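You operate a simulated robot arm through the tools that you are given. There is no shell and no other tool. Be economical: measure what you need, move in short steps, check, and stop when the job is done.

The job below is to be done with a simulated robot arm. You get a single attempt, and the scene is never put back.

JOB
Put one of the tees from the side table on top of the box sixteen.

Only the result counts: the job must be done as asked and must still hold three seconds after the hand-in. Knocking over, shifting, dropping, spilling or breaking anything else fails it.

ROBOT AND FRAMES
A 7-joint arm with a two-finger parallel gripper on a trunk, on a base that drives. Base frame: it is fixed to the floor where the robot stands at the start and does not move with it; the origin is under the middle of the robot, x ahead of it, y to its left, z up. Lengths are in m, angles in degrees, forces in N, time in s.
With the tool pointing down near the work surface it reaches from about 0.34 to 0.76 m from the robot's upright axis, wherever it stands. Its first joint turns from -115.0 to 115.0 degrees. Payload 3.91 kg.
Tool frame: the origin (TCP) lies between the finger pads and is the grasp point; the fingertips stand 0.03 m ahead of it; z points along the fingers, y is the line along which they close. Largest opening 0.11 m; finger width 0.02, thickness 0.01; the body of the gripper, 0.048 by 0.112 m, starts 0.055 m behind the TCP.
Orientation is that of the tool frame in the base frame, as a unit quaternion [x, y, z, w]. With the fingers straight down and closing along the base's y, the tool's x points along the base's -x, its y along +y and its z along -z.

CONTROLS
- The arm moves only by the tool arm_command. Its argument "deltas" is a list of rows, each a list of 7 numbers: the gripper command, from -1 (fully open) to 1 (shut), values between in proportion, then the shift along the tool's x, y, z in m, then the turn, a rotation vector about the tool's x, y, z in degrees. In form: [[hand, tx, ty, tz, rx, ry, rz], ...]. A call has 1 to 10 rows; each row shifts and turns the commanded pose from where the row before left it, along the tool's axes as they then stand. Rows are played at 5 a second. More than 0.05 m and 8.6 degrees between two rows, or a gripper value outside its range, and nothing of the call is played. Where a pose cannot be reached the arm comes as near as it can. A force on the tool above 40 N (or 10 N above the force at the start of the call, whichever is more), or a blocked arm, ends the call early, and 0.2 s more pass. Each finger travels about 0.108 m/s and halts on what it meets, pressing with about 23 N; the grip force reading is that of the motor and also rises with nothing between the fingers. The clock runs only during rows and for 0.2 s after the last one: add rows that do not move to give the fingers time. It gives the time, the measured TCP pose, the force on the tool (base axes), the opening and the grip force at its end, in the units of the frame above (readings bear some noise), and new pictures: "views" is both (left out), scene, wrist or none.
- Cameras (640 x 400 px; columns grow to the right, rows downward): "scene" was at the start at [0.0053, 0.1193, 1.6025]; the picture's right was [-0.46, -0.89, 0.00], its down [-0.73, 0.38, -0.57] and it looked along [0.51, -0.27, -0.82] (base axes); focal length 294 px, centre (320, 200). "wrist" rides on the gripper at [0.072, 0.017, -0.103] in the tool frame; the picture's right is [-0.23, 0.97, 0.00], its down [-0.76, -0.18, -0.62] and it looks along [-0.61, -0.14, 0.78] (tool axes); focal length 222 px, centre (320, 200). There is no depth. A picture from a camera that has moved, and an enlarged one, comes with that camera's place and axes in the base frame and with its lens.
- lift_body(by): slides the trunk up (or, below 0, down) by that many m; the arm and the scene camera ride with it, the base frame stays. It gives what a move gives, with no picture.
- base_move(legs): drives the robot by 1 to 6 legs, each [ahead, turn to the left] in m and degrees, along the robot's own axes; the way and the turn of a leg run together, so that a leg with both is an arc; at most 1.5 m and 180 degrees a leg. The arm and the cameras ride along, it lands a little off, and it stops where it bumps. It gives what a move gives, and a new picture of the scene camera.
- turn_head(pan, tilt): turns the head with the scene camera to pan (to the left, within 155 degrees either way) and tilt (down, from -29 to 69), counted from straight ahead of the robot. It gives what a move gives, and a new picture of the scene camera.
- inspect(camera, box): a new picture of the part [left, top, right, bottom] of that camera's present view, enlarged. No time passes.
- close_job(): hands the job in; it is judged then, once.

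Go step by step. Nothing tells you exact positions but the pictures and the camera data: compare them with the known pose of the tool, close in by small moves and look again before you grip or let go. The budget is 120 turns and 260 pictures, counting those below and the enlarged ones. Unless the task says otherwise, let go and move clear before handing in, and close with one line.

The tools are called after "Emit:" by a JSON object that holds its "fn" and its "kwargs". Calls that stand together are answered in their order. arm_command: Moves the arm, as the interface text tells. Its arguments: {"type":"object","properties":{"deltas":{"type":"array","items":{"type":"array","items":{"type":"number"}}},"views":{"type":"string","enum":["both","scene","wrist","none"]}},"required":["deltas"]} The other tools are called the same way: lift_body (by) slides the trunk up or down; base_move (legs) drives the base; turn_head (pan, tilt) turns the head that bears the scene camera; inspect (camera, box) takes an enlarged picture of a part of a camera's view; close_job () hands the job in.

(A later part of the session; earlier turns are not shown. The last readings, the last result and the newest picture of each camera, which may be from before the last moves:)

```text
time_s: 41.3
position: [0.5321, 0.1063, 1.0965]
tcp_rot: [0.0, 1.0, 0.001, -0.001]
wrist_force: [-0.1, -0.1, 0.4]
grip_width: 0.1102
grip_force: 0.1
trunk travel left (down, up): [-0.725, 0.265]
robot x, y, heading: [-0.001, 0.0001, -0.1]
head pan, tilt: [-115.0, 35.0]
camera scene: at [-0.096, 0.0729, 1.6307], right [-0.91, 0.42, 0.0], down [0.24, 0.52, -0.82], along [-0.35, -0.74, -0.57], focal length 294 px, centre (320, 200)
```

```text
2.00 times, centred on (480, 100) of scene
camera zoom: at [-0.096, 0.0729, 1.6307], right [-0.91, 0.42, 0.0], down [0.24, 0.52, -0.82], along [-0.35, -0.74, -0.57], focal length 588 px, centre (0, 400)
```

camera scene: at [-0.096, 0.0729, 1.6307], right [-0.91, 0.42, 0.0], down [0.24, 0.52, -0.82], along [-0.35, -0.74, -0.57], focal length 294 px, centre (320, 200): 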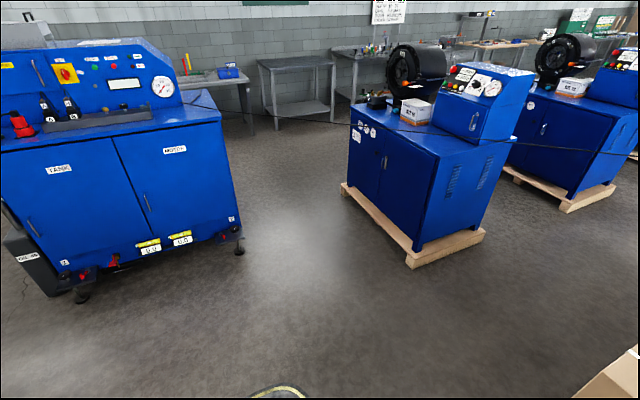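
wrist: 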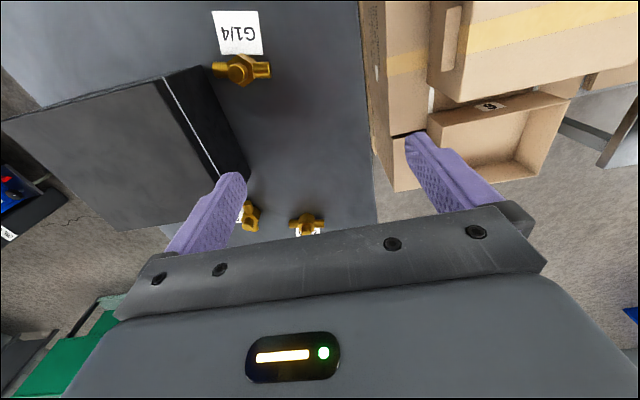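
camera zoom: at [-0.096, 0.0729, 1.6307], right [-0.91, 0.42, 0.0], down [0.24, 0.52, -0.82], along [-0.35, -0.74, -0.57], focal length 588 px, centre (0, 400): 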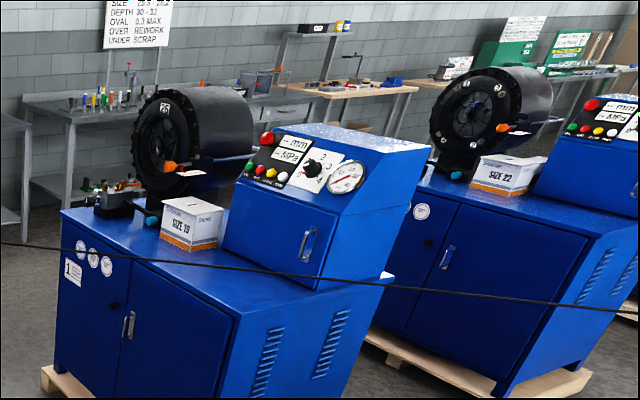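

White boxes are sizes 19, 22, 25; a SIZE 16 one may exist elsewhere. I zoom on the other benches.

Emit:
{"fn": "inspect", "kwargs": {"camera": "scene", "box": [540, 0, 640, 110]}}

Emit:
{"fn": "turn_head", "kwargs": {"pan": -70, "tilt": 20}}

Emit:
{"fn": "inspect", "kwargs": {"camera": "scene", "box": [220, 80, 560, 260]}}

Emit:
{"fn": "turn_head", "kwargs": {"pan": 135, "tilt": 20}}

Emit:
{"fn": "inspect", "kwargs": {"camera": "scene", "box": [140, 90, 400, 220]}}

Emit:
{"fn": "inspect", "kwargs": {"camera": "scene", "box": [380, 90, 640, 250]}}

```text
3.64 times, centred on (590, 55) of scene
camera zoom: at [-0.096, 0.0729, 1.6307], right [-0.91, 0.42, 0.0], down [0.24, 0.52, -0.82], along [-0.35, -0.74, -0.57], focal length 1070 px, centre (-662, 727)
```

zoom: 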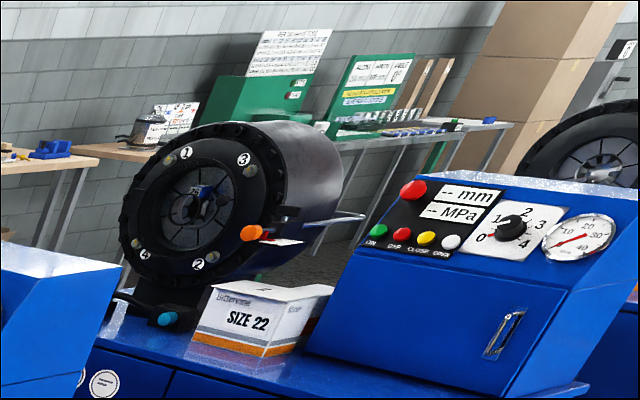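

```text
time_s: 42.4
position: [0.5331, 0.1055, 1.0975]
tcp_rot: [0.0, 1.0, 0.0, 0.0]
wrist_force: [0.6, 0.8, 0.2]
grip_width: 0.11
grip_force: 0.1
trunk travel left (down, up): [-0.725, 0.265]
robot x, y, heading: [-0.0012, 0.0006, -0.2]
head pan, tilt: [-70.0, 20.0]
camera scene: at [-0.0269, 0.0651, 1.6544], right [-0.94, -0.34, 0.0], down [-0.12, 0.32, -0.94], along [0.32, -0.88, -0.34], focal length 294 px, centre (320, 200)
```

scene: 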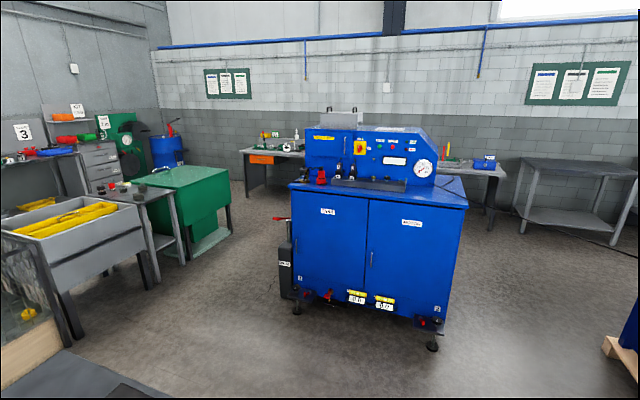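

```text
1.88 times, centred on (390, 170) of scene
camera zoom: at [-0.0269, 0.0651, 1.6544], right [-0.94, -0.34, 0.0], down [-0.12, 0.32, -0.94], along [0.32, -0.88, -0.34], focal length 554 px, centre (188, 256)
```

zoom: 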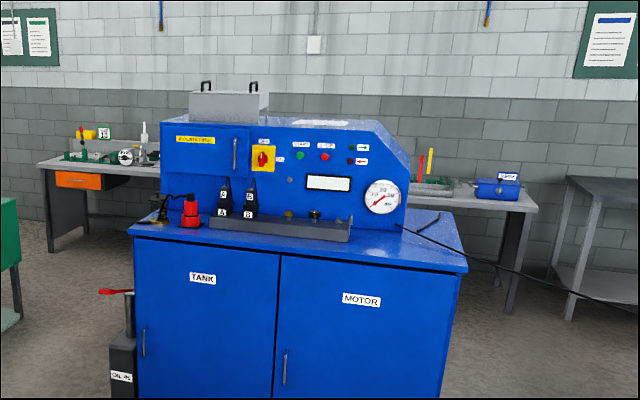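

```text
time_s: 45.4
position: [0.5334, 0.1066, 1.0976]
tcp_rot: [0.0, 1.0, 0.0, -0.001]
wrist_force: [0.9, 1.0, 0.4]
grip_width: 0.1101
grip_force: 0.0
trunk travel left (down, up): [-0.725, 0.265]
robot x, y, heading: [-0.0012, -0.001, 0.2]
head pan, tilt: [135.0, 20.0]
camera scene: at [-0.1245, 0.2186, 1.6545], right [0.71, 0.71, 0.0], down [0.24, -0.24, -0.94], along [-0.66, 0.66, -0.34], focal length 294 px, centre (320, 200)
```

scene: 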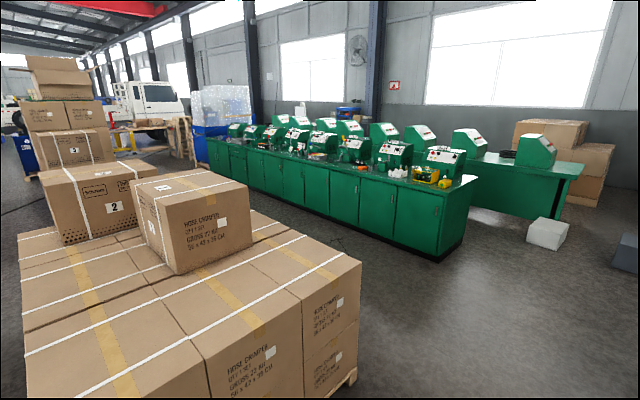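

```text
2.46 times, centred on (270, 155) of scene
camera zoom: at [-0.1245, 0.2186, 1.6545], right [0.71, 0.71, 0.0], down [0.24, -0.24, -0.94], along [-0.66, 0.66, -0.34], focal length 724 px, centre (443, 311)
```

zoom: 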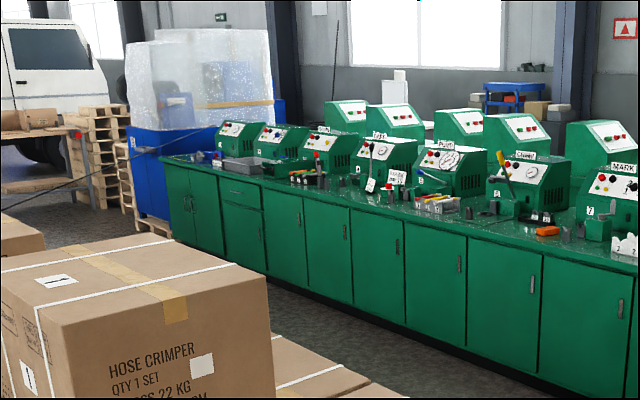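

```text
2.46 times, centred on (510, 170) of scene
camera zoom: at [-0.1245, 0.2186, 1.6545], right [0.71, 0.71, 0.0], down [0.24, -0.24, -0.94], along [-0.66, 0.66, -0.34], focal length 724 px, centre (-148, 274)
```

zoom: 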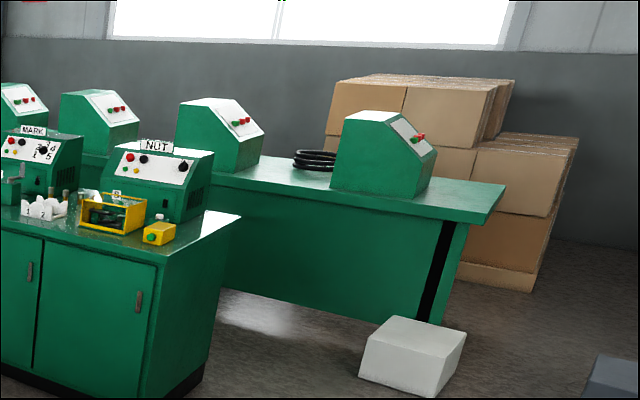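

Lots of stations, but no 16 yet. The arm hides part of the table ahead, with the dark box, so I swing the tool a bit left and back to see it.

Emit:
{"fn": "arm_command", "kwargs": {"deltas": [[-1, 0, 0.04, -0.02, 0, 0, 0], [-1, 0, 0.04, -0.02, 0, 0, 0], [-1, 0, 0.04, -0.02, 0, 0, 0], [-1, 0, 0.04, 0, 0, 0, 0], [-1, 0, 0.04, 0, 0, 0, 0], [-1, 0, 0.04, 0, 0, 0, 0]], "views": "wrist"}}

Emit:
{"fn": "turn_head", "kwargs": {"pan": -15, "tilt": 60}}

```text
time_s: 46.8
position: [0.5324, 0.3443, 1.1556]
tcp_rot: [0.0, 1.0, -0.001, 0.0]
wrist_force: [0.1, -0.3, 0.0]
grip_width: 0.11
grip_force: 0.0
trunk travel left (down, up): [-0.725, 0.265]
robot x, y, heading: [-0.0028, -0.0008, -0.1]
head pan, tilt: [135.0, 20.0]
camera wrist: at [0.4595, 0.3601, 1.2588], right [0.23, 0.97, 0.0], down [0.76, -0.18, 0.62], along [0.61, -0.14, -0.78], focal length 222 px, centre (320, 200)
```

wrist: 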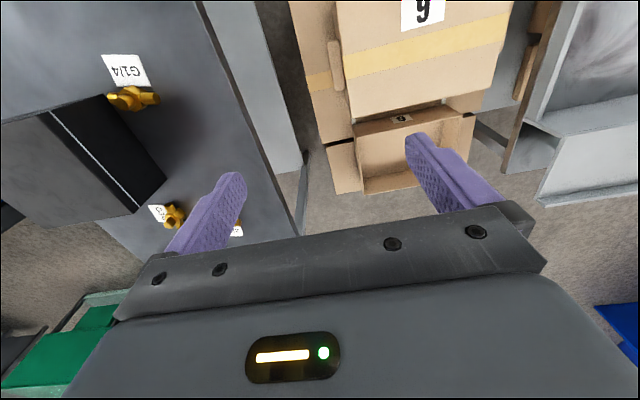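

```text
time_s: 49.2
position: [0.5316, 0.3426, 1.1554]
tcp_rot: [0.0, 1.0, 0.0, 0.0]
wrist_force: [0.0, -0.2, -0.2]
grip_width: 0.1099
grip_force: 0.1
trunk travel left (down, up): [-0.725, 0.265]
robot x, y, heading: [0.0009, -0.0028, 0.2]
head pan, tilt: [-15.0, 60.0]
camera scene: at [0.0057, 0.1355, 1.5963], right [-0.26, -0.97, 0.0], down [-0.84, 0.22, -0.5], along [0.48, -0.13, -0.87], focal length 294 px, centre (320, 200)
```

scene: 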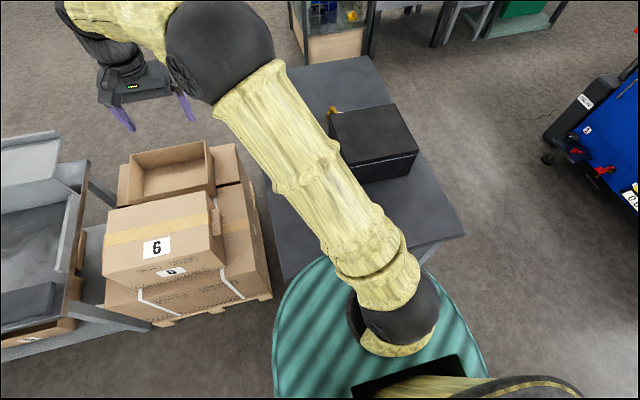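

The dark box has no label. I zoom closer on the white boxes on the machines in the row.

Emit:
{"fn": "turn_head", "kwargs": {"pan": -155, "tilt": 15}}

Emit:
{"fn": "inspect", "kwargs": {"camera": "scene", "box": [355, 130, 425, 190]}}

Emit:
{"fn": "inspect", "kwargs": {"camera": "scene", "box": [180, 200, 230, 250]}}

Emit:
{"fn": "turn_head", "kwargs": {"pan": 155, "tilt": 10}}

Emit:
{"fn": "inspect", "kwargs": {"camera": "scene", "box": [20, 120, 180, 240]}}

```text
time_s: 51.4
position: [0.5311, 0.3419, 1.1562]
tcp_rot: [0.0, 1.0, 0.0, -0.001]
wrist_force: [1.2, 0.5, -0.1]
grip_width: 0.1099
grip_force: 0.1
trunk travel left (down, up): [-0.725, 0.265]
robot x, y, heading: [-0.0015, -0.001, -0.0]
head pan, tilt: [-154.7, 15.0]
camera scene: at [-0.1431, 0.1128, 1.6626], right [-0.43, 0.9, 0.0], down [0.23, 0.11, -0.97], along [-0.87, -0.41, -0.26], focal length 294 px, centre (320, 200)
```

scene: 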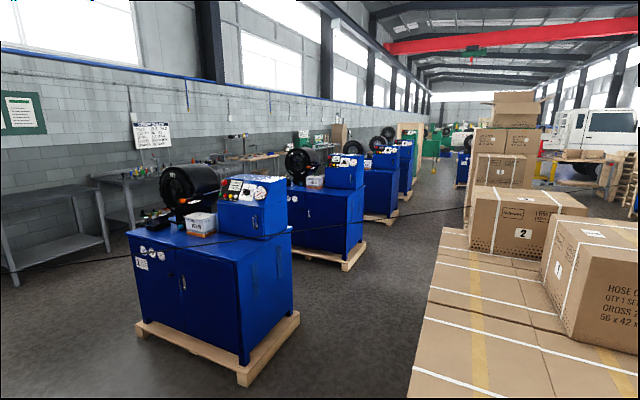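

```text
6.67 times, centred on (390, 160) of scene
camera zoom: at [-0.1431, 0.1128, 1.6626], right [-0.43, 0.9, 0.0], down [0.23, 0.11, -0.97], along [-0.87, -0.41, -0.26], focal length 1961 px, centre (-147, 467)
```

zoom: 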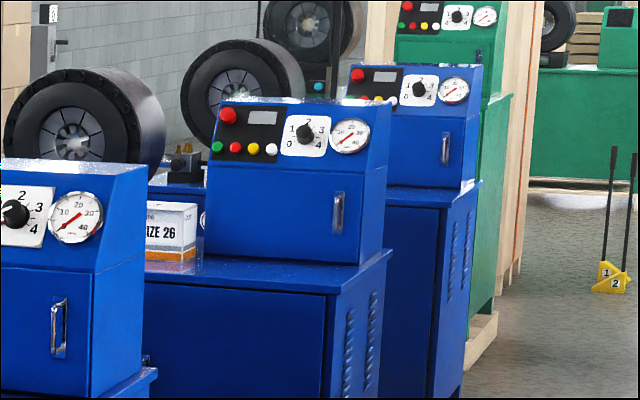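

```text
8.00 times, centred on (205, 225) of scene
camera zoom: at [-0.1431, 0.1128, 1.6626], right [-0.43, 0.9, 0.0], down [0.23, 0.11, -0.97], along [-0.87, -0.41, -0.26], focal length 2353 px, centre (1240, 0)
```

zoom: 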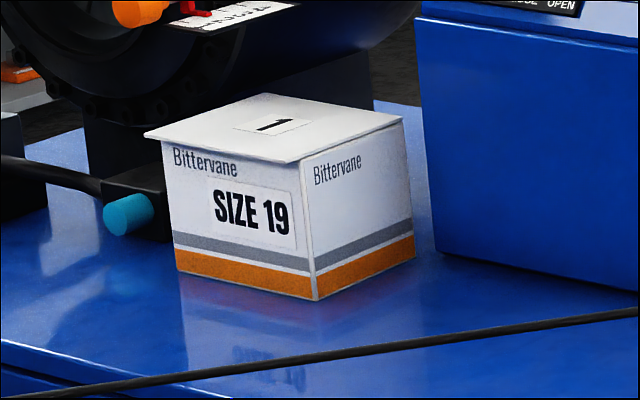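

```text
time_s: 55.6
position: [0.5317, 0.3421, 1.157]
tcp_rot: [0.0, 1.0, -0.001, 0.0]
wrist_force: [0.0, 0.2, -0.7]
grip_width: 0.1102
grip_force: 0.1
trunk travel left (down, up): [-0.725, 0.265]
robot x, y, heading: [-0.0013, 0.0003, 0.1]
head pan, tilt: [154.7, 10.0]
camera scene: at [-0.1427, 0.1925, 1.6707], right [0.43, 0.9, 0.0], down [0.16, -0.07, -0.98], along [-0.89, 0.42, -0.17], focal length 294 px, centre (320, 200)
```

scene: 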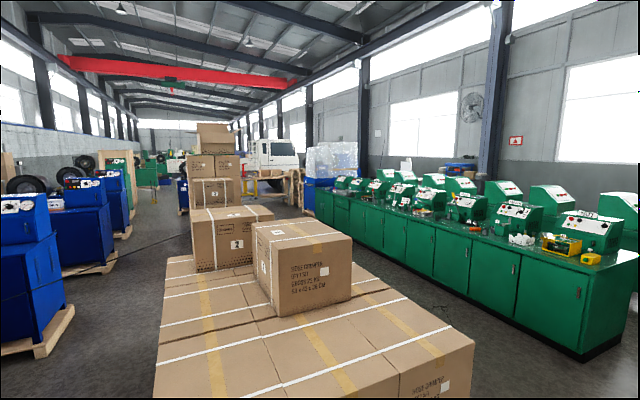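

```text
3.33 times, centred on (100, 180) of scene
camera zoom: at [-0.1427, 0.1925, 1.6707], right [0.43, 0.9, 0.0], down [0.16, -0.07, -0.98], along [-0.89, 0.42, -0.17], focal length 981 px, centre (1053, 267)
```

zoom: 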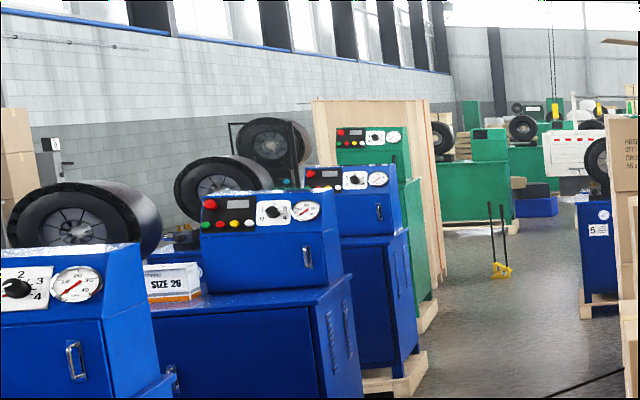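

Third machine is SIZE 26; the fourth machine's box is hidden. I zoom on the benches along the wall.

Emit:
{"fn": "turn_head", "kwargs": {"pan": -125, "tilt": 15}}

Emit:
{"fn": "inspect", "kwargs": {"camera": "scene", "box": [230, 120, 400, 220]}}

Emit:
{"fn": "inspect", "kwargs": {"camera": "scene", "box": [400, 100, 560, 200]}}

Emit:
{"fn": "inspect", "kwargs": {"camera": "scene", "box": [540, 100, 640, 180]}}

```text
time_s: 59.5
position: [0.5315, 0.342, 1.1563]
tcp_rot: [0.001, 1.0, -0.001, 0.0]
wrist_force: [0.5, 0.0, -0.7]
grip_width: 0.1099
grip_force: 0.2
trunk travel left (down, up): [-0.725, 0.265]
robot x, y, heading: [0.0019, -0.0007, -0.2]
head pan, tilt: [-125.0, 15.0]
camera scene: at [-0.1122, 0.0762, 1.6626], right [-0.82, 0.57, 0.0], down [0.15, 0.21, -0.97], along [-0.55, -0.79, -0.26], focal length 294 px, centre (320, 200)
```

scene: 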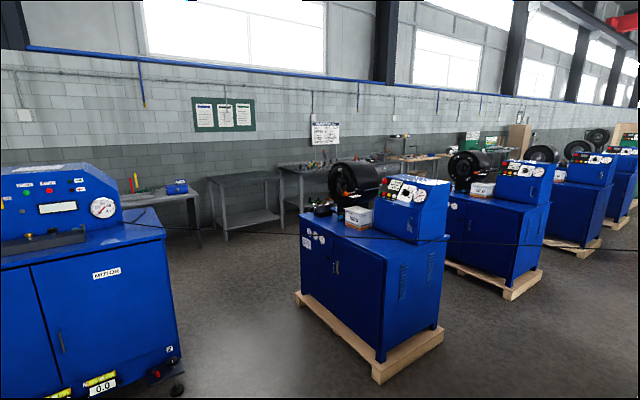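

```text
3.76 times, centred on (315, 170) of scene
camera zoom: at [-0.1122, 0.0762, 1.6626], right [-0.82, 0.57, 0.0], down [0.15, 0.21, -0.97], along [-0.55, -0.79, -0.26], focal length 1108 px, centre (339, 313)
```

zoom: 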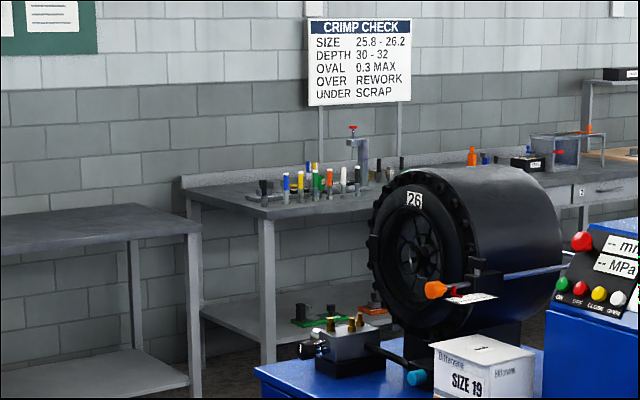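

```text
4.00 times, centred on (480, 150) of scene
camera zoom: at [-0.1122, 0.0762, 1.6626], right [-0.82, 0.57, 0.0], down [0.15, 0.21, -0.97], along [-0.55, -0.79, -0.26], focal length 1177 px, centre (-320, 400)
```

zoom: 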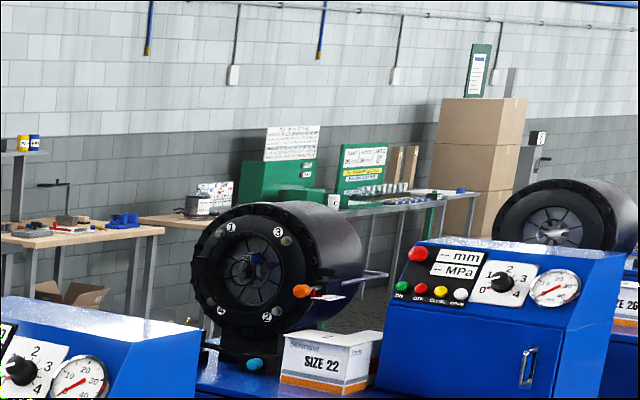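

```text
5.00 times, centred on (590, 140) of scene
camera zoom: at [-0.1122, 0.0762, 1.6626], right [-0.82, 0.57, 0.0], down [0.15, 0.21, -0.97], along [-0.55, -0.79, -0.26], focal length 1471 px, centre (-1030, 500)
```

zoom: 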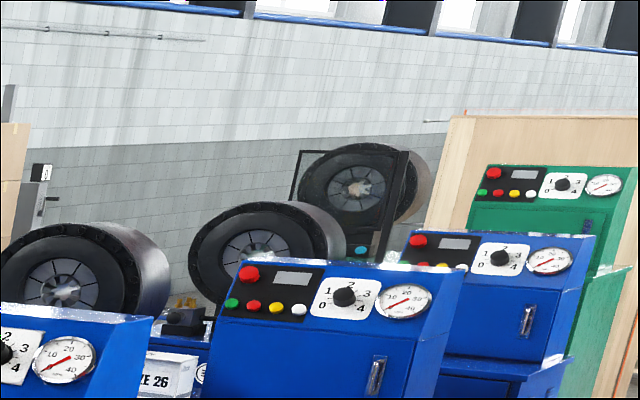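

I take close zooms of the bench-end box and the shelf box labels.

Emit:
{"fn": "turn_head", "kwargs": {"pan": 75, "tilt": 25}}

Emit:
{"fn": "inspect", "kwargs": {"camera": "scene", "box": [260, 130, 320, 190]}}

Emit:
{"fn": "inspect", "kwargs": {"camera": "scene", "box": [280, 210, 400, 360]}}

Emit:
{"fn": "inspect", "kwargs": {"camera": "wrist", "box": [370, 90, 440, 140]}}

Emit:
{"fn": "inspect", "kwargs": {"camera": "wrist", "box": [100, 40, 260, 250]}}

```text
time_s: 62.4
position: [0.5313, 0.3419, 1.1558]
tcp_rot: [0.0, 1.0, 0.001, 0.0]
wrist_force: [0.5, 1.1, 0.4]
grip_width: 0.1101
grip_force: 0.0
trunk travel left (down, up): [-0.725, 0.265]
robot x, y, heading: [0.0034, 0.0008, -0.1]
head pan, tilt: [75.0, 25.0]
camera scene: at [-0.0348, 0.2418, 1.6464], right [0.97, -0.26, 0.0], down [-0.11, -0.41, -0.91], along [0.23, 0.88, -0.42], focal length 294 px, centre (320, 200)
```

scene: 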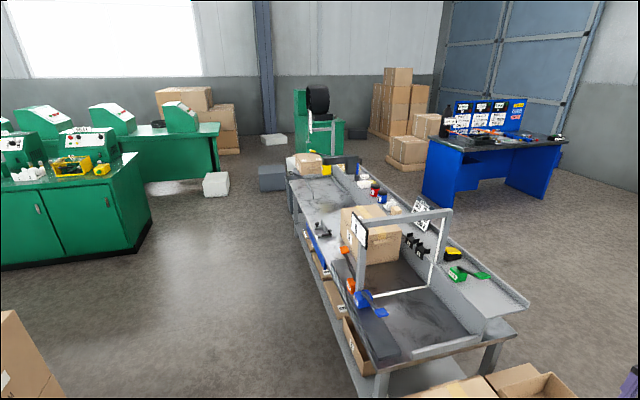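

```text
6.67 times, centred on (290, 160) of scene
camera zoom: at [-0.0348, 0.2418, 1.6464], right [0.97, -0.26, 0.0], down [-0.11, -0.41, -0.91], along [0.23, 0.88, -0.42], focal length 1961 px, centre (520, 467)
```

zoom: 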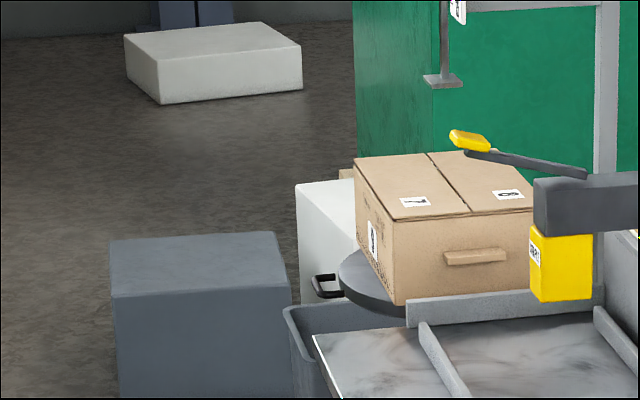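

```text
2.67 times, centred on (340, 285) of scene
camera zoom: at [-0.0348, 0.2418, 1.6464], right [0.97, -0.26, 0.0], down [-0.11, -0.41, -0.91], along [0.23, 0.88, -0.42], focal length 784 px, centre (267, -27)
```

zoom: 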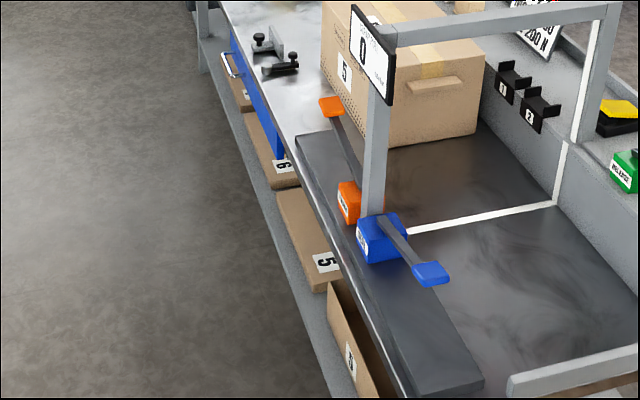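

```text
8.00 times, centred on (405, 115) of wrist
camera zoom: at [0.4596, 0.3585, 1.2593], right [0.23, 0.97, 0.0], down [0.76, -0.18, 0.62], along [0.61, -0.14, -0.78], focal length 1777 px, centre (-360, 880)
```

zoom: 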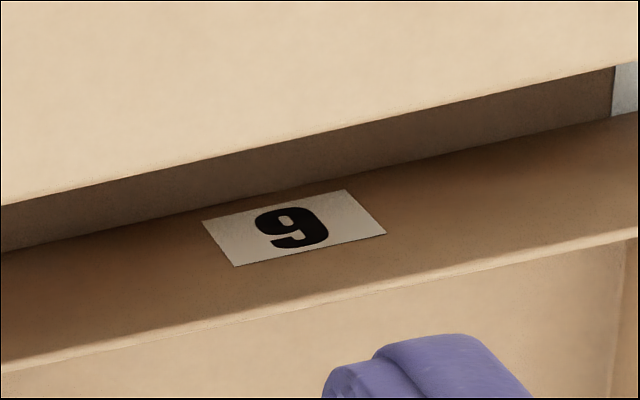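

```text
1.90 times, centred on (180, 145) of wrist
camera zoom: at [0.4596, 0.3585, 1.2593], right [0.23, 0.97, 0.0], down [0.76, -0.18, 0.62], along [0.61, -0.14, -0.78], focal length 423 px, centre (587, 305)
```

zoom: 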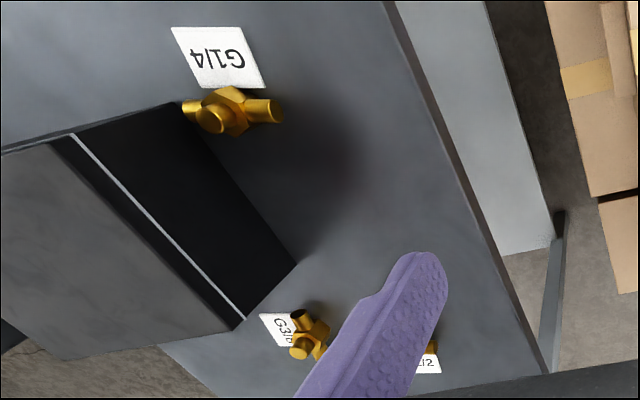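

The fittings are labelled G1/4, G3/8 and G1/2 and are all tees. The tray belongs to box 6. I zoom on remaining benches for a "16".

Emit:
{"fn": "turn_head", "kwargs": {"pan": -50, "tilt": 15}}

Emit:
{"fn": "inspect", "kwargs": {"camera": "scene", "box": [100, 120, 280, 240]}}

Emit:
{"fn": "inspect", "kwargs": {"camera": "scene", "box": [340, 140, 470, 230]}}

Emit:
{"fn": "turn_head", "kwargs": {"pan": 35, "tilt": 15}}

Emit:
{"fn": "inspect", "kwargs": {"camera": "scene", "box": [160, 120, 340, 240]}}

Emit:
{"fn": "inspect", "kwargs": {"camera": "scene", "box": [380, 110, 560, 230]}}

```text
time_s: 64.4
position: [0.5319, 0.3421, 1.1559]
tcp_rot: [-0.001, 1.0, 0.0, 0.0]
wrist_force: [0.3, -0.5, 0.0]
grip_width: 0.1101
grip_force: 0.1
trunk travel left (down, up): [-0.725, 0.265]
robot x, y, heading: [0.0001, -0.0027, 0.4]
head pan, tilt: [-50.0, 15.0]
camera scene: at [0.0014, 0.0812, 1.6626], right [-0.77, -0.64, 0.0], down [-0.17, 0.2, -0.97], along [0.62, -0.74, -0.26], focal length 294 px, centre (320, 200)
```

scene: 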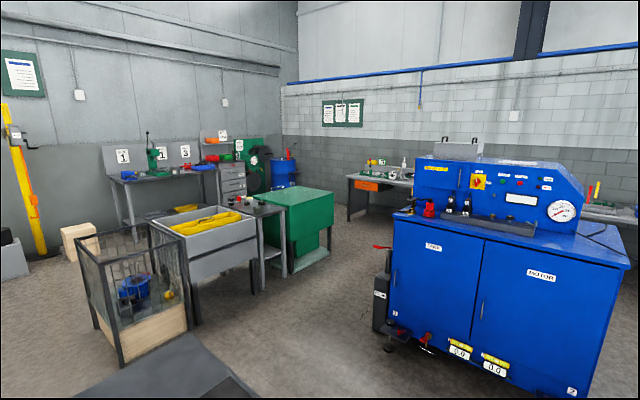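

```text
3.33 times, centred on (190, 180) of scene
camera zoom: at [0.0014, 0.0812, 1.6626], right [-0.77, -0.64, 0.0], down [-0.17, 0.2, -0.97], along [0.62, -0.74, -0.26], focal length 981 px, centre (753, 267)
```

zoom: 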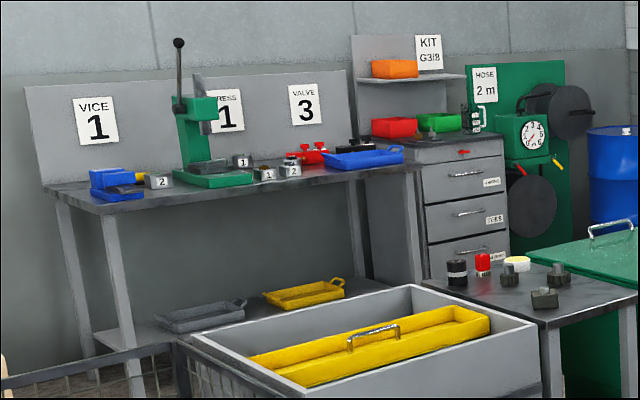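

```text
4.44 times, centred on (405, 185) of scene
camera zoom: at [0.0014, 0.0812, 1.6626], right [-0.77, -0.64, 0.0], down [-0.17, 0.2, -0.97], along [0.62, -0.74, -0.26], focal length 1307 px, centre (-58, 267)
```

zoom: 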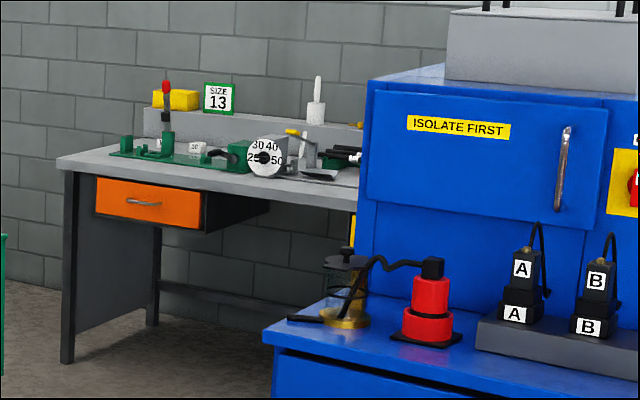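

```text
time_s: 66.0
position: [0.5322, 0.3421, 1.1573]
tcp_rot: [0.0, 1.0, 0.0, 0.0]
wrist_force: [0.5, -0.3, 0.6]
grip_width: 0.1101
grip_force: 0.2
trunk travel left (down, up): [-0.725, 0.265]
robot x, y, heading: [0.002, -0.0019, -0.2]
head pan, tilt: [35.0, 15.0]
camera scene: at [0.0179, 0.2063, 1.6626], right [0.57, -0.82, 0.0], down [-0.21, -0.15, -0.97], along [0.79, 0.55, -0.26], focal length 294 px, centre (320, 200)
```

scene: 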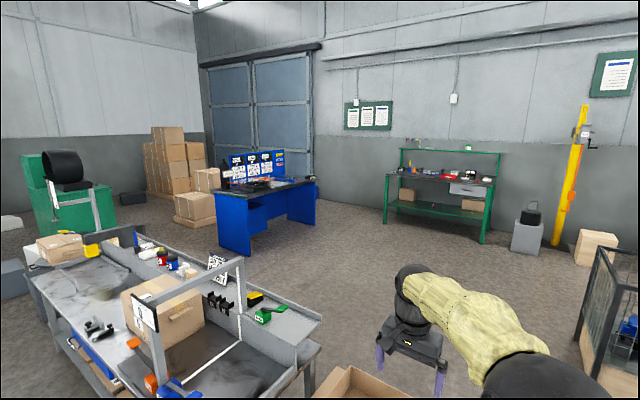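

```text
3.33 times, centred on (250, 180) of scene
camera zoom: at [0.0179, 0.2063, 1.6626], right [0.57, -0.82, 0.0], down [-0.21, -0.15, -0.97], along [0.79, 0.55, -0.26], focal length 981 px, centre (553, 267)
```

zoom: 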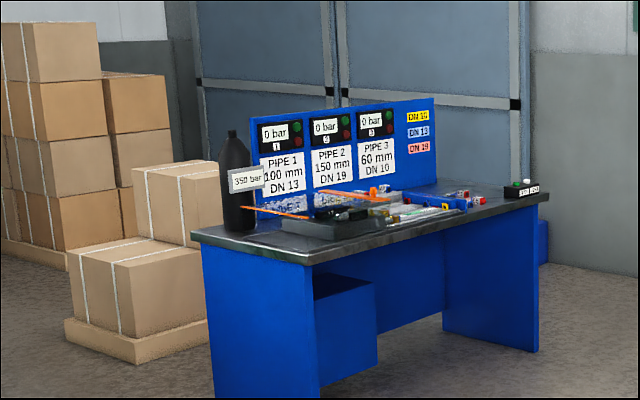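

```text
3.33 times, centred on (470, 170) of scene
camera zoom: at [0.0179, 0.2063, 1.6626], right [0.57, -0.82, 0.0], down [-0.21, -0.15, -0.97], along [0.79, 0.55, -0.26], focal length 981 px, centre (-180, 300)
```

zoom: 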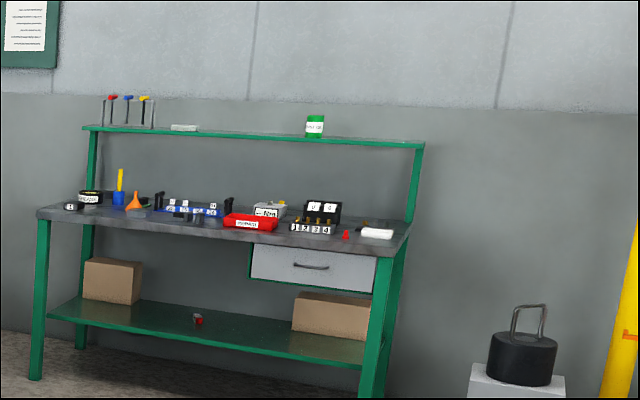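

Not there. I raise the trunk to see over the machines to the fourth one.

Emit:
{"fn": "lift_body", "kwargs": {"by": 0.26}}

Emit:
{"fn": "turn_head", "kwargs": {"pan": -150, "tilt": 20}}

Emit:
{"fn": "inspect", "kwargs": {"camera": "scene", "box": [330, 120, 450, 220]}}

Emit:
{"fn": "turn_head", "kwargs": {"pan": 155, "tilt": 25}}

Emit:
{"fn": "inspect", "kwargs": {"camera": "scene", "box": [30, 80, 160, 180]}}

```text
time_s: 68.7
position: [0.5318, 0.3424, 1.4171]
tcp_rot: [0.0, 1.0, -0.001, 0.0]
wrist_force: [0.5, 0.0, -0.4]
grip_width: 0.1103
grip_force: 0.0
trunk travel left (down, up): [-0.985, 0.005]
robot x, y, heading: [-0.0033, 0.0013, -0.2]
head pan, tilt: [35.0, 15.0]
```

```text
time_s: 71.4
position: [0.5322, 0.3428, 1.4172]
tcp_rot: [0.0, 1.0, -0.001, -0.001]
wrist_force: [0.5, 0.3, -0.1]
grip_width: 0.11
grip_force: 0.0
trunk travel left (down, up): [-0.985, 0.005]
robot x, y, heading: [0.0039, -0.0024, 0.1]
head pan, tilt: [-150.0, 20.0]
camera scene: at [-0.1392, 0.1062, 1.9145], right [-0.5, 0.87, 0.0], down [0.3, 0.17, -0.94], along [-0.81, -0.47, -0.34], focal length 294 px, centre (320, 200)
```

scene: 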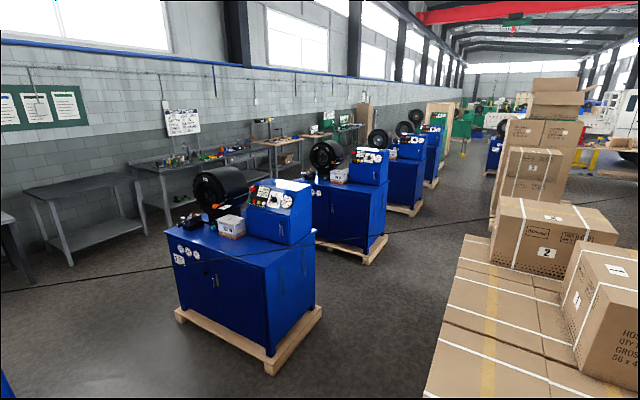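

```text
4.00 times, centred on (390, 170) of scene
camera zoom: at [-0.1392, 0.1062, 1.9145], right [-0.5, 0.87, 0.0], down [0.3, 0.17, -0.94], along [-0.81, -0.47, -0.34], focal length 1177 px, centre (40, 320)
```

zoom: 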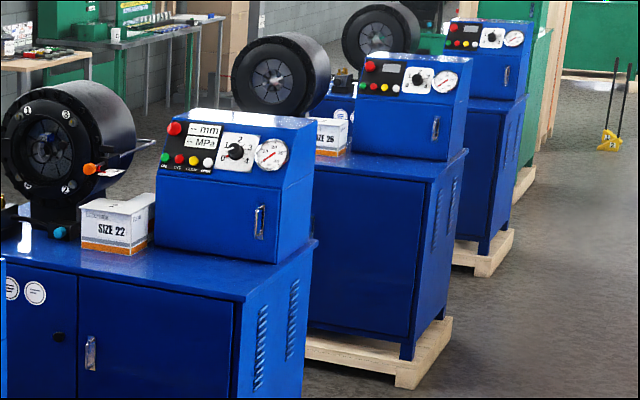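

```text
time_s: 75.6
position: [0.5321, 0.3426, 1.4164]
tcp_rot: [0.0, 1.0, 0.0, -0.001]
wrist_force: [-0.7, -1.0, -0.2]
grip_width: 0.11
grip_force: 0.1
trunk travel left (down, up): [-0.985, 0.005]
robot x, y, heading: [0.0017, -0.0025, 0.1]
head pan, tilt: [154.7, 25.0]
camera scene: at [-0.1419, 0.1922, 1.9064], right [0.43, 0.9, 0.0], down [0.38, -0.18, -0.91], along [-0.82, 0.39, -0.42], focal length 294 px, centre (320, 200)
```

scene: 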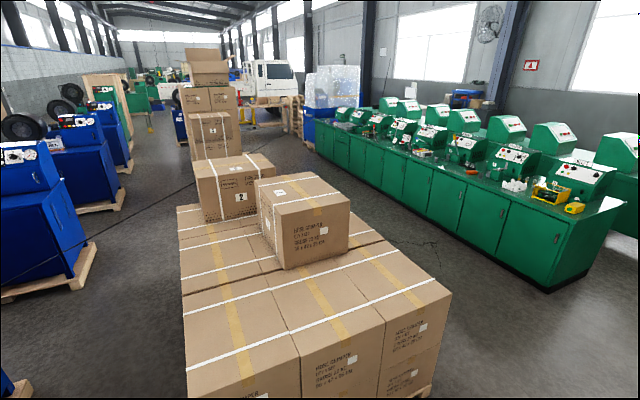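

```text
4.00 times, centred on (95, 130) of scene
camera zoom: at [-0.1419, 0.1922, 1.9064], right [0.43, 0.9, 0.0], down [0.38, -0.18, -0.91], along [-0.82, 0.39, -0.42], focal length 1177 px, centre (1220, 480)
```

zoom: 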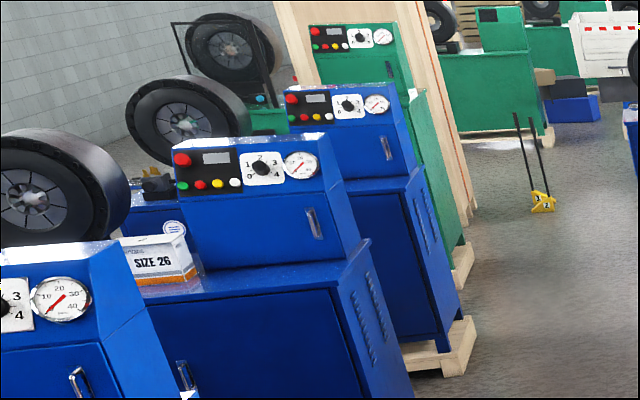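

The fourth machine's box stays hidden. From the raised camera I recheck the bench-end box and the left area.

Emit:
{"fn": "turn_head", "kwargs": {"pan": 75, "tilt": 30}}

Emit:
{"fn": "inspect", "kwargs": {"camera": "scene", "box": [285, 130, 335, 170]}}

Emit:
{"fn": "inspect", "kwargs": {"camera": "scene", "box": [320, 160, 440, 260]}}

```text
time_s: 77.1
position: [0.5318, 0.3435, 1.4155]
tcp_rot: [0.0, 1.0, -0.001, 0.0]
wrist_force: [-0.8, 0.6, -0.2]
grip_width: 0.1099
grip_force: 0.1
trunk travel left (down, up): [-0.985, 0.005]
robot x, y, heading: [-0.002, 0.002, 0.1]
head pan, tilt: [75.0, 30.0]
camera scene: at [-0.0353, 0.2402, 1.8984], right [0.97, -0.26, 0.0], down [-0.13, -0.48, -0.87], along [0.22, 0.84, -0.5], focal length 294 px, centre (320, 200)
```

scene: 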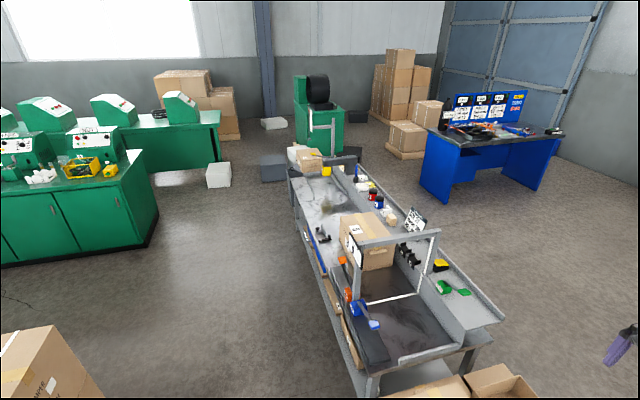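

```text
10.00 times, centred on (310, 150) of scene
camera zoom: at [-0.0353, 0.2402, 1.8984], right [0.97, -0.26, 0.0], down [-0.13, -0.48, -0.87], along [0.22, 0.84, -0.5], focal length 2942 px, centre (420, 700)
```

zoom: 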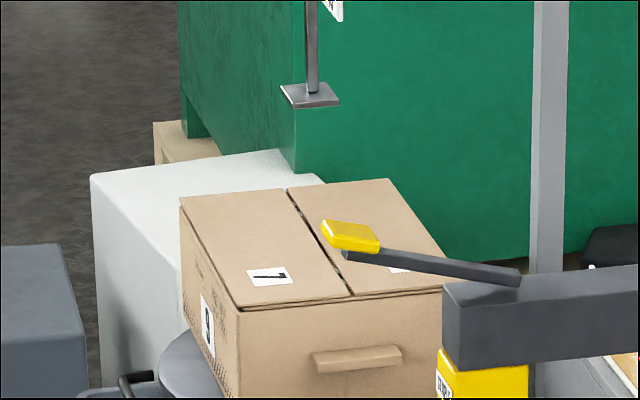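

```text
4.00 times, centred on (380, 210) of scene
camera zoom: at [-0.0353, 0.2402, 1.8984], right [0.97, -0.26, 0.0], down [-0.13, -0.48, -0.87], along [0.22, 0.84, -0.5], focal length 1177 px, centre (80, 160)
```

zoom: 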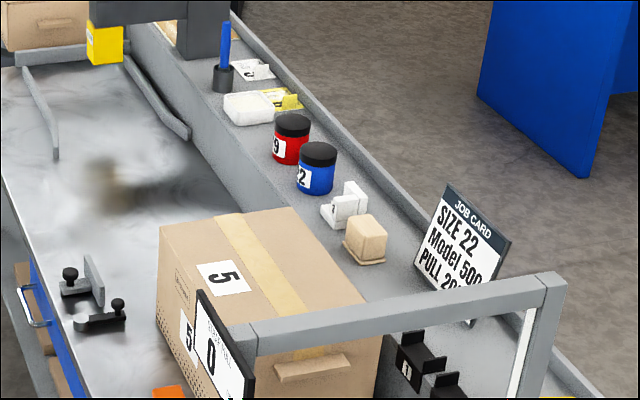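

Not 16 there either. I zoom on the green machine behind the bench.

Emit:
{"fn": "inspect", "kwargs": {"camera": "scene", "box": [280, 60, 370, 140]}}

Emit:
{"fn": "turn_head", "kwargs": {"pan": -115, "tilt": 45}}

```text
5.00 times, centred on (325, 100) of scene
camera zoom: at [-0.0353, 0.2402, 1.8984], right [0.97, -0.26, 0.0], down [-0.13, -0.48, -0.87], along [0.22, 0.84, -0.5], focal length 1471 px, centre (295, 700)
```

zoom: 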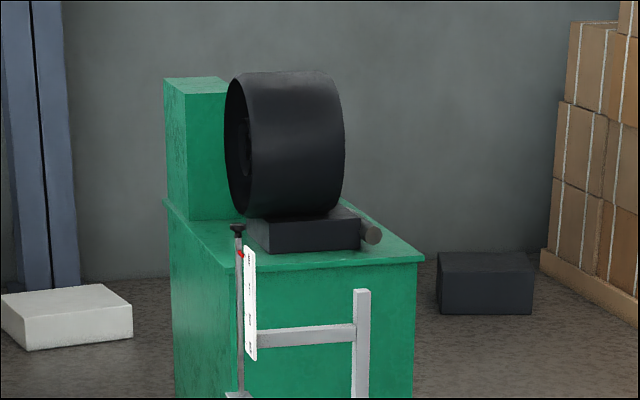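

```text
time_s: 79.9
position: [0.5316, 0.3424, 1.4164]
tcp_rot: [-0.001, 1.0, 0.0, 0.0]
wrist_force: [-0.1, 0.2, 0.7]
grip_width: 0.1101
grip_force: 0.1
trunk travel left (down, up): [-0.985, 0.005]
robot x, y, heading: [0.0004, -0.0009, 0.1]
head pan, tilt: [-115.0, 45.0]
camera scene: at [-0.0929, 0.0791, 1.8758], right [-0.91, 0.42, 0.0], down [0.3, 0.64, -0.71], along [-0.3, -0.64, -0.71], focal length 294 px, centre (320, 200)
```

scene: 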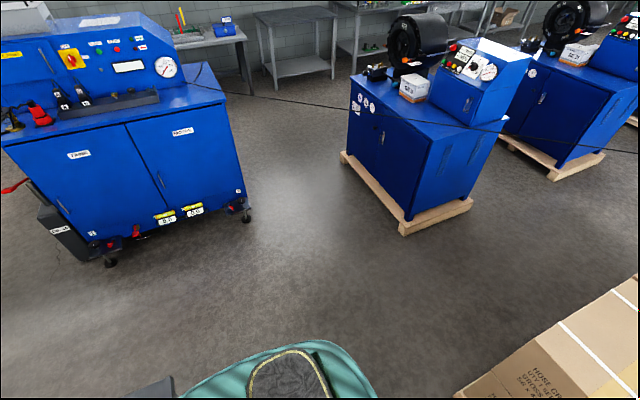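

I zoom on the blue trolley behind the green bench and the items on the wall benches.

Emit:
{"fn": "turn_head", "kwargs": {"pan": 135, "tilt": 20}}

Emit:
{"fn": "inspect", "kwargs": {"camera": "scene", "box": [320, 80, 400, 140]}}

Emit:
{"fn": "inspect", "kwargs": {"camera": "scene", "box": [180, 70, 300, 150]}}

Emit:
{"fn": "turn_head", "kwargs": {"pan": -130, "tilt": 20}}

Emit:
{"fn": "inspect", "kwargs": {"camera": "scene", "box": [320, 100, 440, 200]}}

Emit:
{"fn": "inspect", "kwargs": {"camera": "scene", "box": [540, 70, 640, 180]}}

```text
time_s: 83.4
position: [0.5314, 0.3424, 1.4175]
tcp_rot: [0.0, 1.0, 0.0, 0.0]
wrist_force: [0.5, -0.2, -0.9]
grip_width: 0.11
grip_force: 0.1
trunk travel left (down, up): [-0.985, 0.005]
robot x, y, heading: [0.0001, 0.0016, -0.3]
head pan, tilt: [135.0, 20.0]
camera scene: at [-0.1244, 0.2187, 1.9145], right [0.71, 0.71, 0.0], down [0.24, -0.24, -0.94], along [-0.66, 0.66, -0.34], focal length 294 px, centre (320, 200)
```

scene: 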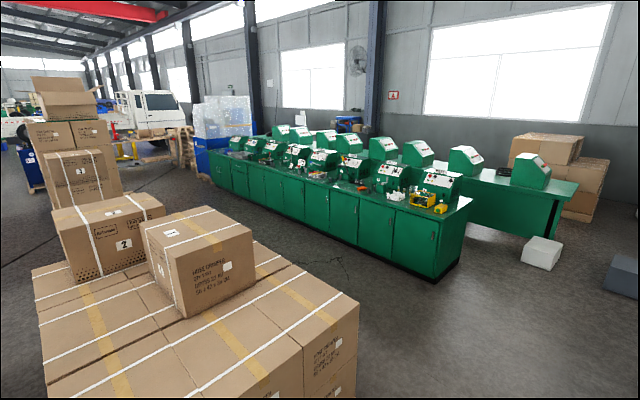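

```text
6.67 times, centred on (360, 110) of scene
camera zoom: at [-0.1244, 0.2187, 1.9145], right [0.71, 0.71, 0.0], down [0.24, -0.24, -0.94], along [-0.66, 0.66, -0.34], focal length 1961 px, centre (53, 800)
```

zoom: 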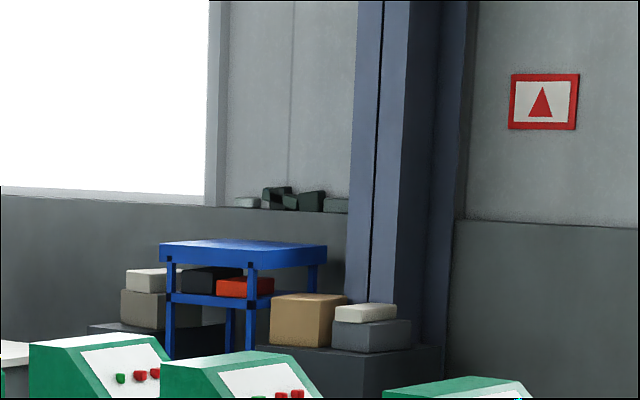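

```text
5.00 times, centred on (240, 110) of scene
camera zoom: at [-0.1244, 0.2187, 1.9145], right [0.71, 0.71, 0.0], down [0.24, -0.24, -0.94], along [-0.66, 0.66, -0.34], focal length 1471 px, centre (720, 650)
```

zoom: 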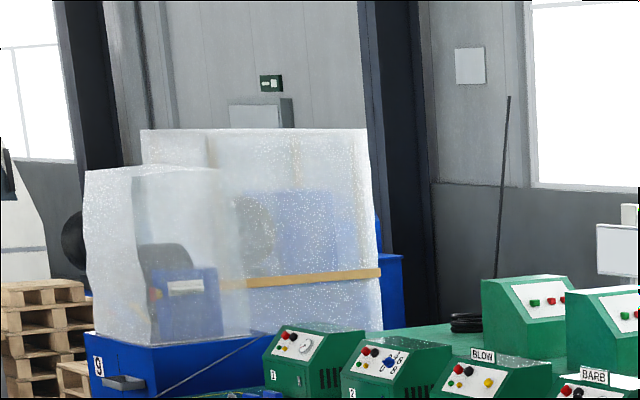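

```text
time_s: 87.1
position: [0.5315, 0.3422, 1.4156]
tcp_rot: [-0.001, 1.0, 0.001, 0.0]
wrist_force: [0.1, -0.7, -0.8]
grip_width: 0.1101
grip_force: 0.0
trunk travel left (down, up): [-0.985, 0.005]
robot x, y, heading: [-0.0014, -0.0001, -0.2]
head pan, tilt: [-130.0, 20.0]
camera scene: at [-0.1185, 0.0814, 1.9145], right [-0.77, 0.64, 0.0], down [0.22, 0.26, -0.94], along [-0.6, -0.72, -0.34], focal length 294 px, centre (320, 200)
```

scene: 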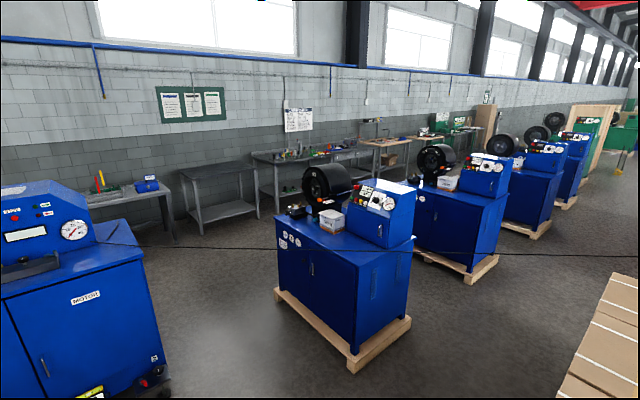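

```text
4.00 times, centred on (380, 150) of scene
camera zoom: at [-0.1185, 0.0814, 1.9145], right [-0.77, 0.64, 0.0], down [0.22, 0.26, -0.94], along [-0.6, -0.72, -0.34], focal length 1177 px, centre (80, 400)
```

zoom: 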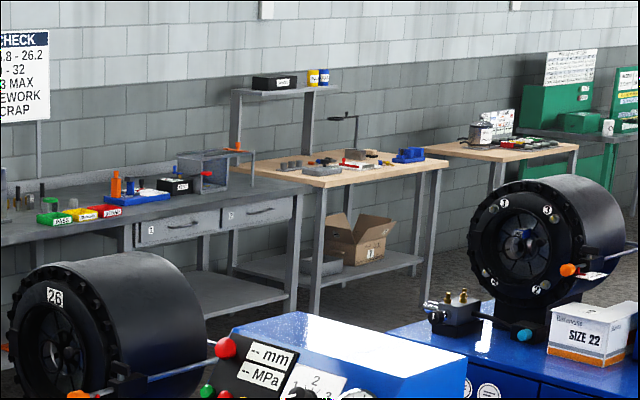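

```text
3.64 times, centred on (590, 125) of scene
camera zoom: at [-0.1185, 0.0814, 1.9145], right [-0.77, 0.64, 0.0], down [0.22, 0.26, -0.94], along [-0.6, -0.72, -0.34], focal length 1070 px, centre (-662, 473)
```

zoom: 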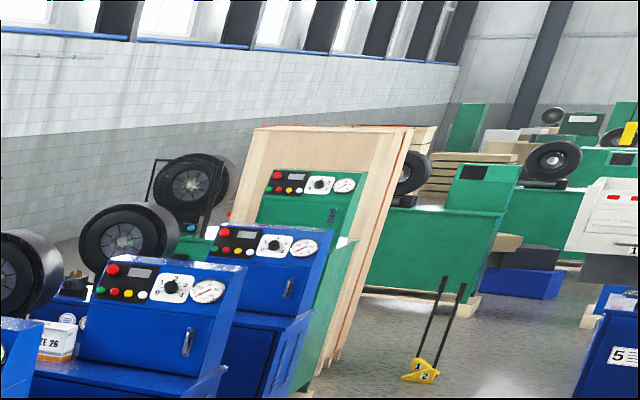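

No 16 visible so far; the most likely place left is the fourth machine (boxes there read SIZE 19/22/26) or things hidden behind the stacks. I drive around into the left aisle, staying clear of the pallets and the hanging cable, to look.

Emit:
{"fn": "base_move", "kwargs": {"legs": [[0, 100]]}}

Emit:
{"fn": "base_move", "kwargs": {"legs": [[1.6, 0], [0, 60], [1.0, 0], [0, 20]]}}

Emit:
{"fn": "turn_head", "kwargs": {"pan": 55, "tilt": 20}}

```text
time_s: 91.2
position: [-0.3584, 0.5211, 1.416]
tcp_rot: [0.717, -0.697, 0.001, 0.001]
wrist_force: [0.9, 0.6, -0.1]
grip_width: 0.1098
grip_force: 0.1
trunk travel left (down, up): [-0.985, 0.005]
robot x, y, heading: [-0.0003, -0.0008, 91.6]
head pan, tilt: [-130.0, 20.0]
stopped in leg 1: the robot was blocked; the commanded pose is now the measured one
camera scene: at [-0.0784, -0.1225, 1.9144], right [-0.62, -0.78, 0.0], down [-0.27, 0.21, -0.94], along [0.74, -0.59, -0.34], focal length 294 px, centre (320, 200)
```

scene: 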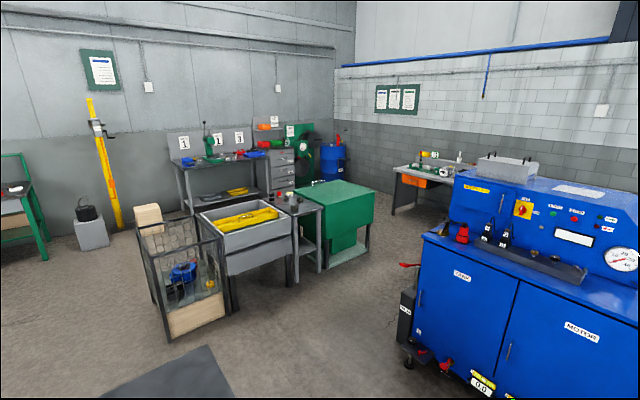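

```text
refused: 1.6 is not a number from -1.5 to 1.5
```

```text
time_s: 94.0
position: [-0.3567, 0.5226, 1.4163]
tcp_rot: [0.716, -0.698, -0.001, 0.0]
wrist_force: [-0.8, -0.9, -0.6]
grip_width: 0.1102
grip_force: 0.1
trunk travel left (down, up): [-0.985, 0.005]
robot x, y, heading: [-0.0008, -0.0001, 91.6]
head pan, tilt: [55.0, 20.0]
camera scene: at [-0.2282, -0.0126, 1.9144], right [0.55, 0.83, 0.0], down [0.29, -0.19, -0.94], along [-0.78, 0.52, -0.34], focal length 294 px, centre (320, 200)
```

scene: 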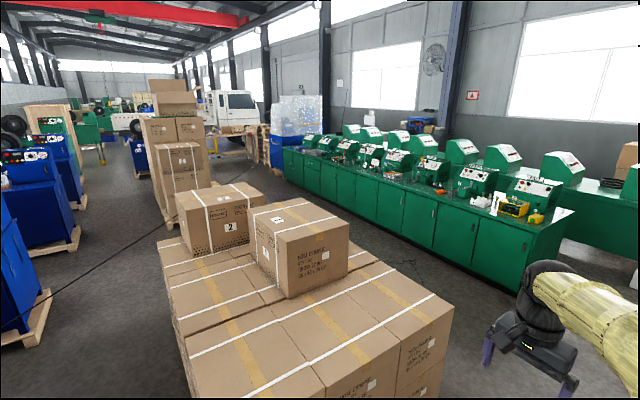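

The turn was blocked near the table. I turn back, reverse a bit for clearance, then turn left again.

Emit:
{"fn": "base_move", "kwargs": {"legs": [[0, -91.6], [-0.25, 0], [0, 95]]}}

```text
time_s: 103.6
position: [-0.6313, 0.5011, 1.4172]
tcp_rot: [0.733, -0.68, -0.001, 0.0]
wrist_force: [-0.4, -1.2, -0.5]
grip_width: 0.1098
grip_force: 0.0
trunk travel left (down, up): [-0.985, 0.005]
robot x, y, heading: [-0.2489, -0.0034, 94.1]
head pan, tilt: [55.0, 20.0]
camera scene: at [-0.4759, -0.0271, 1.9144], right [0.51, 0.86, 0.0], down [0.29, -0.17, -0.94], along [-0.81, 0.48, -0.34], focal length 294 px, centre (320, 200)
```

scene: 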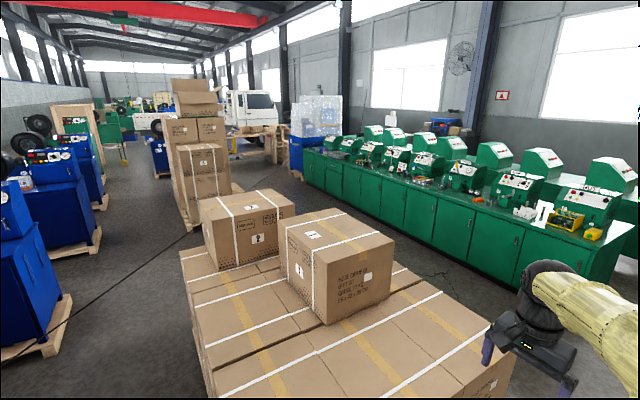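

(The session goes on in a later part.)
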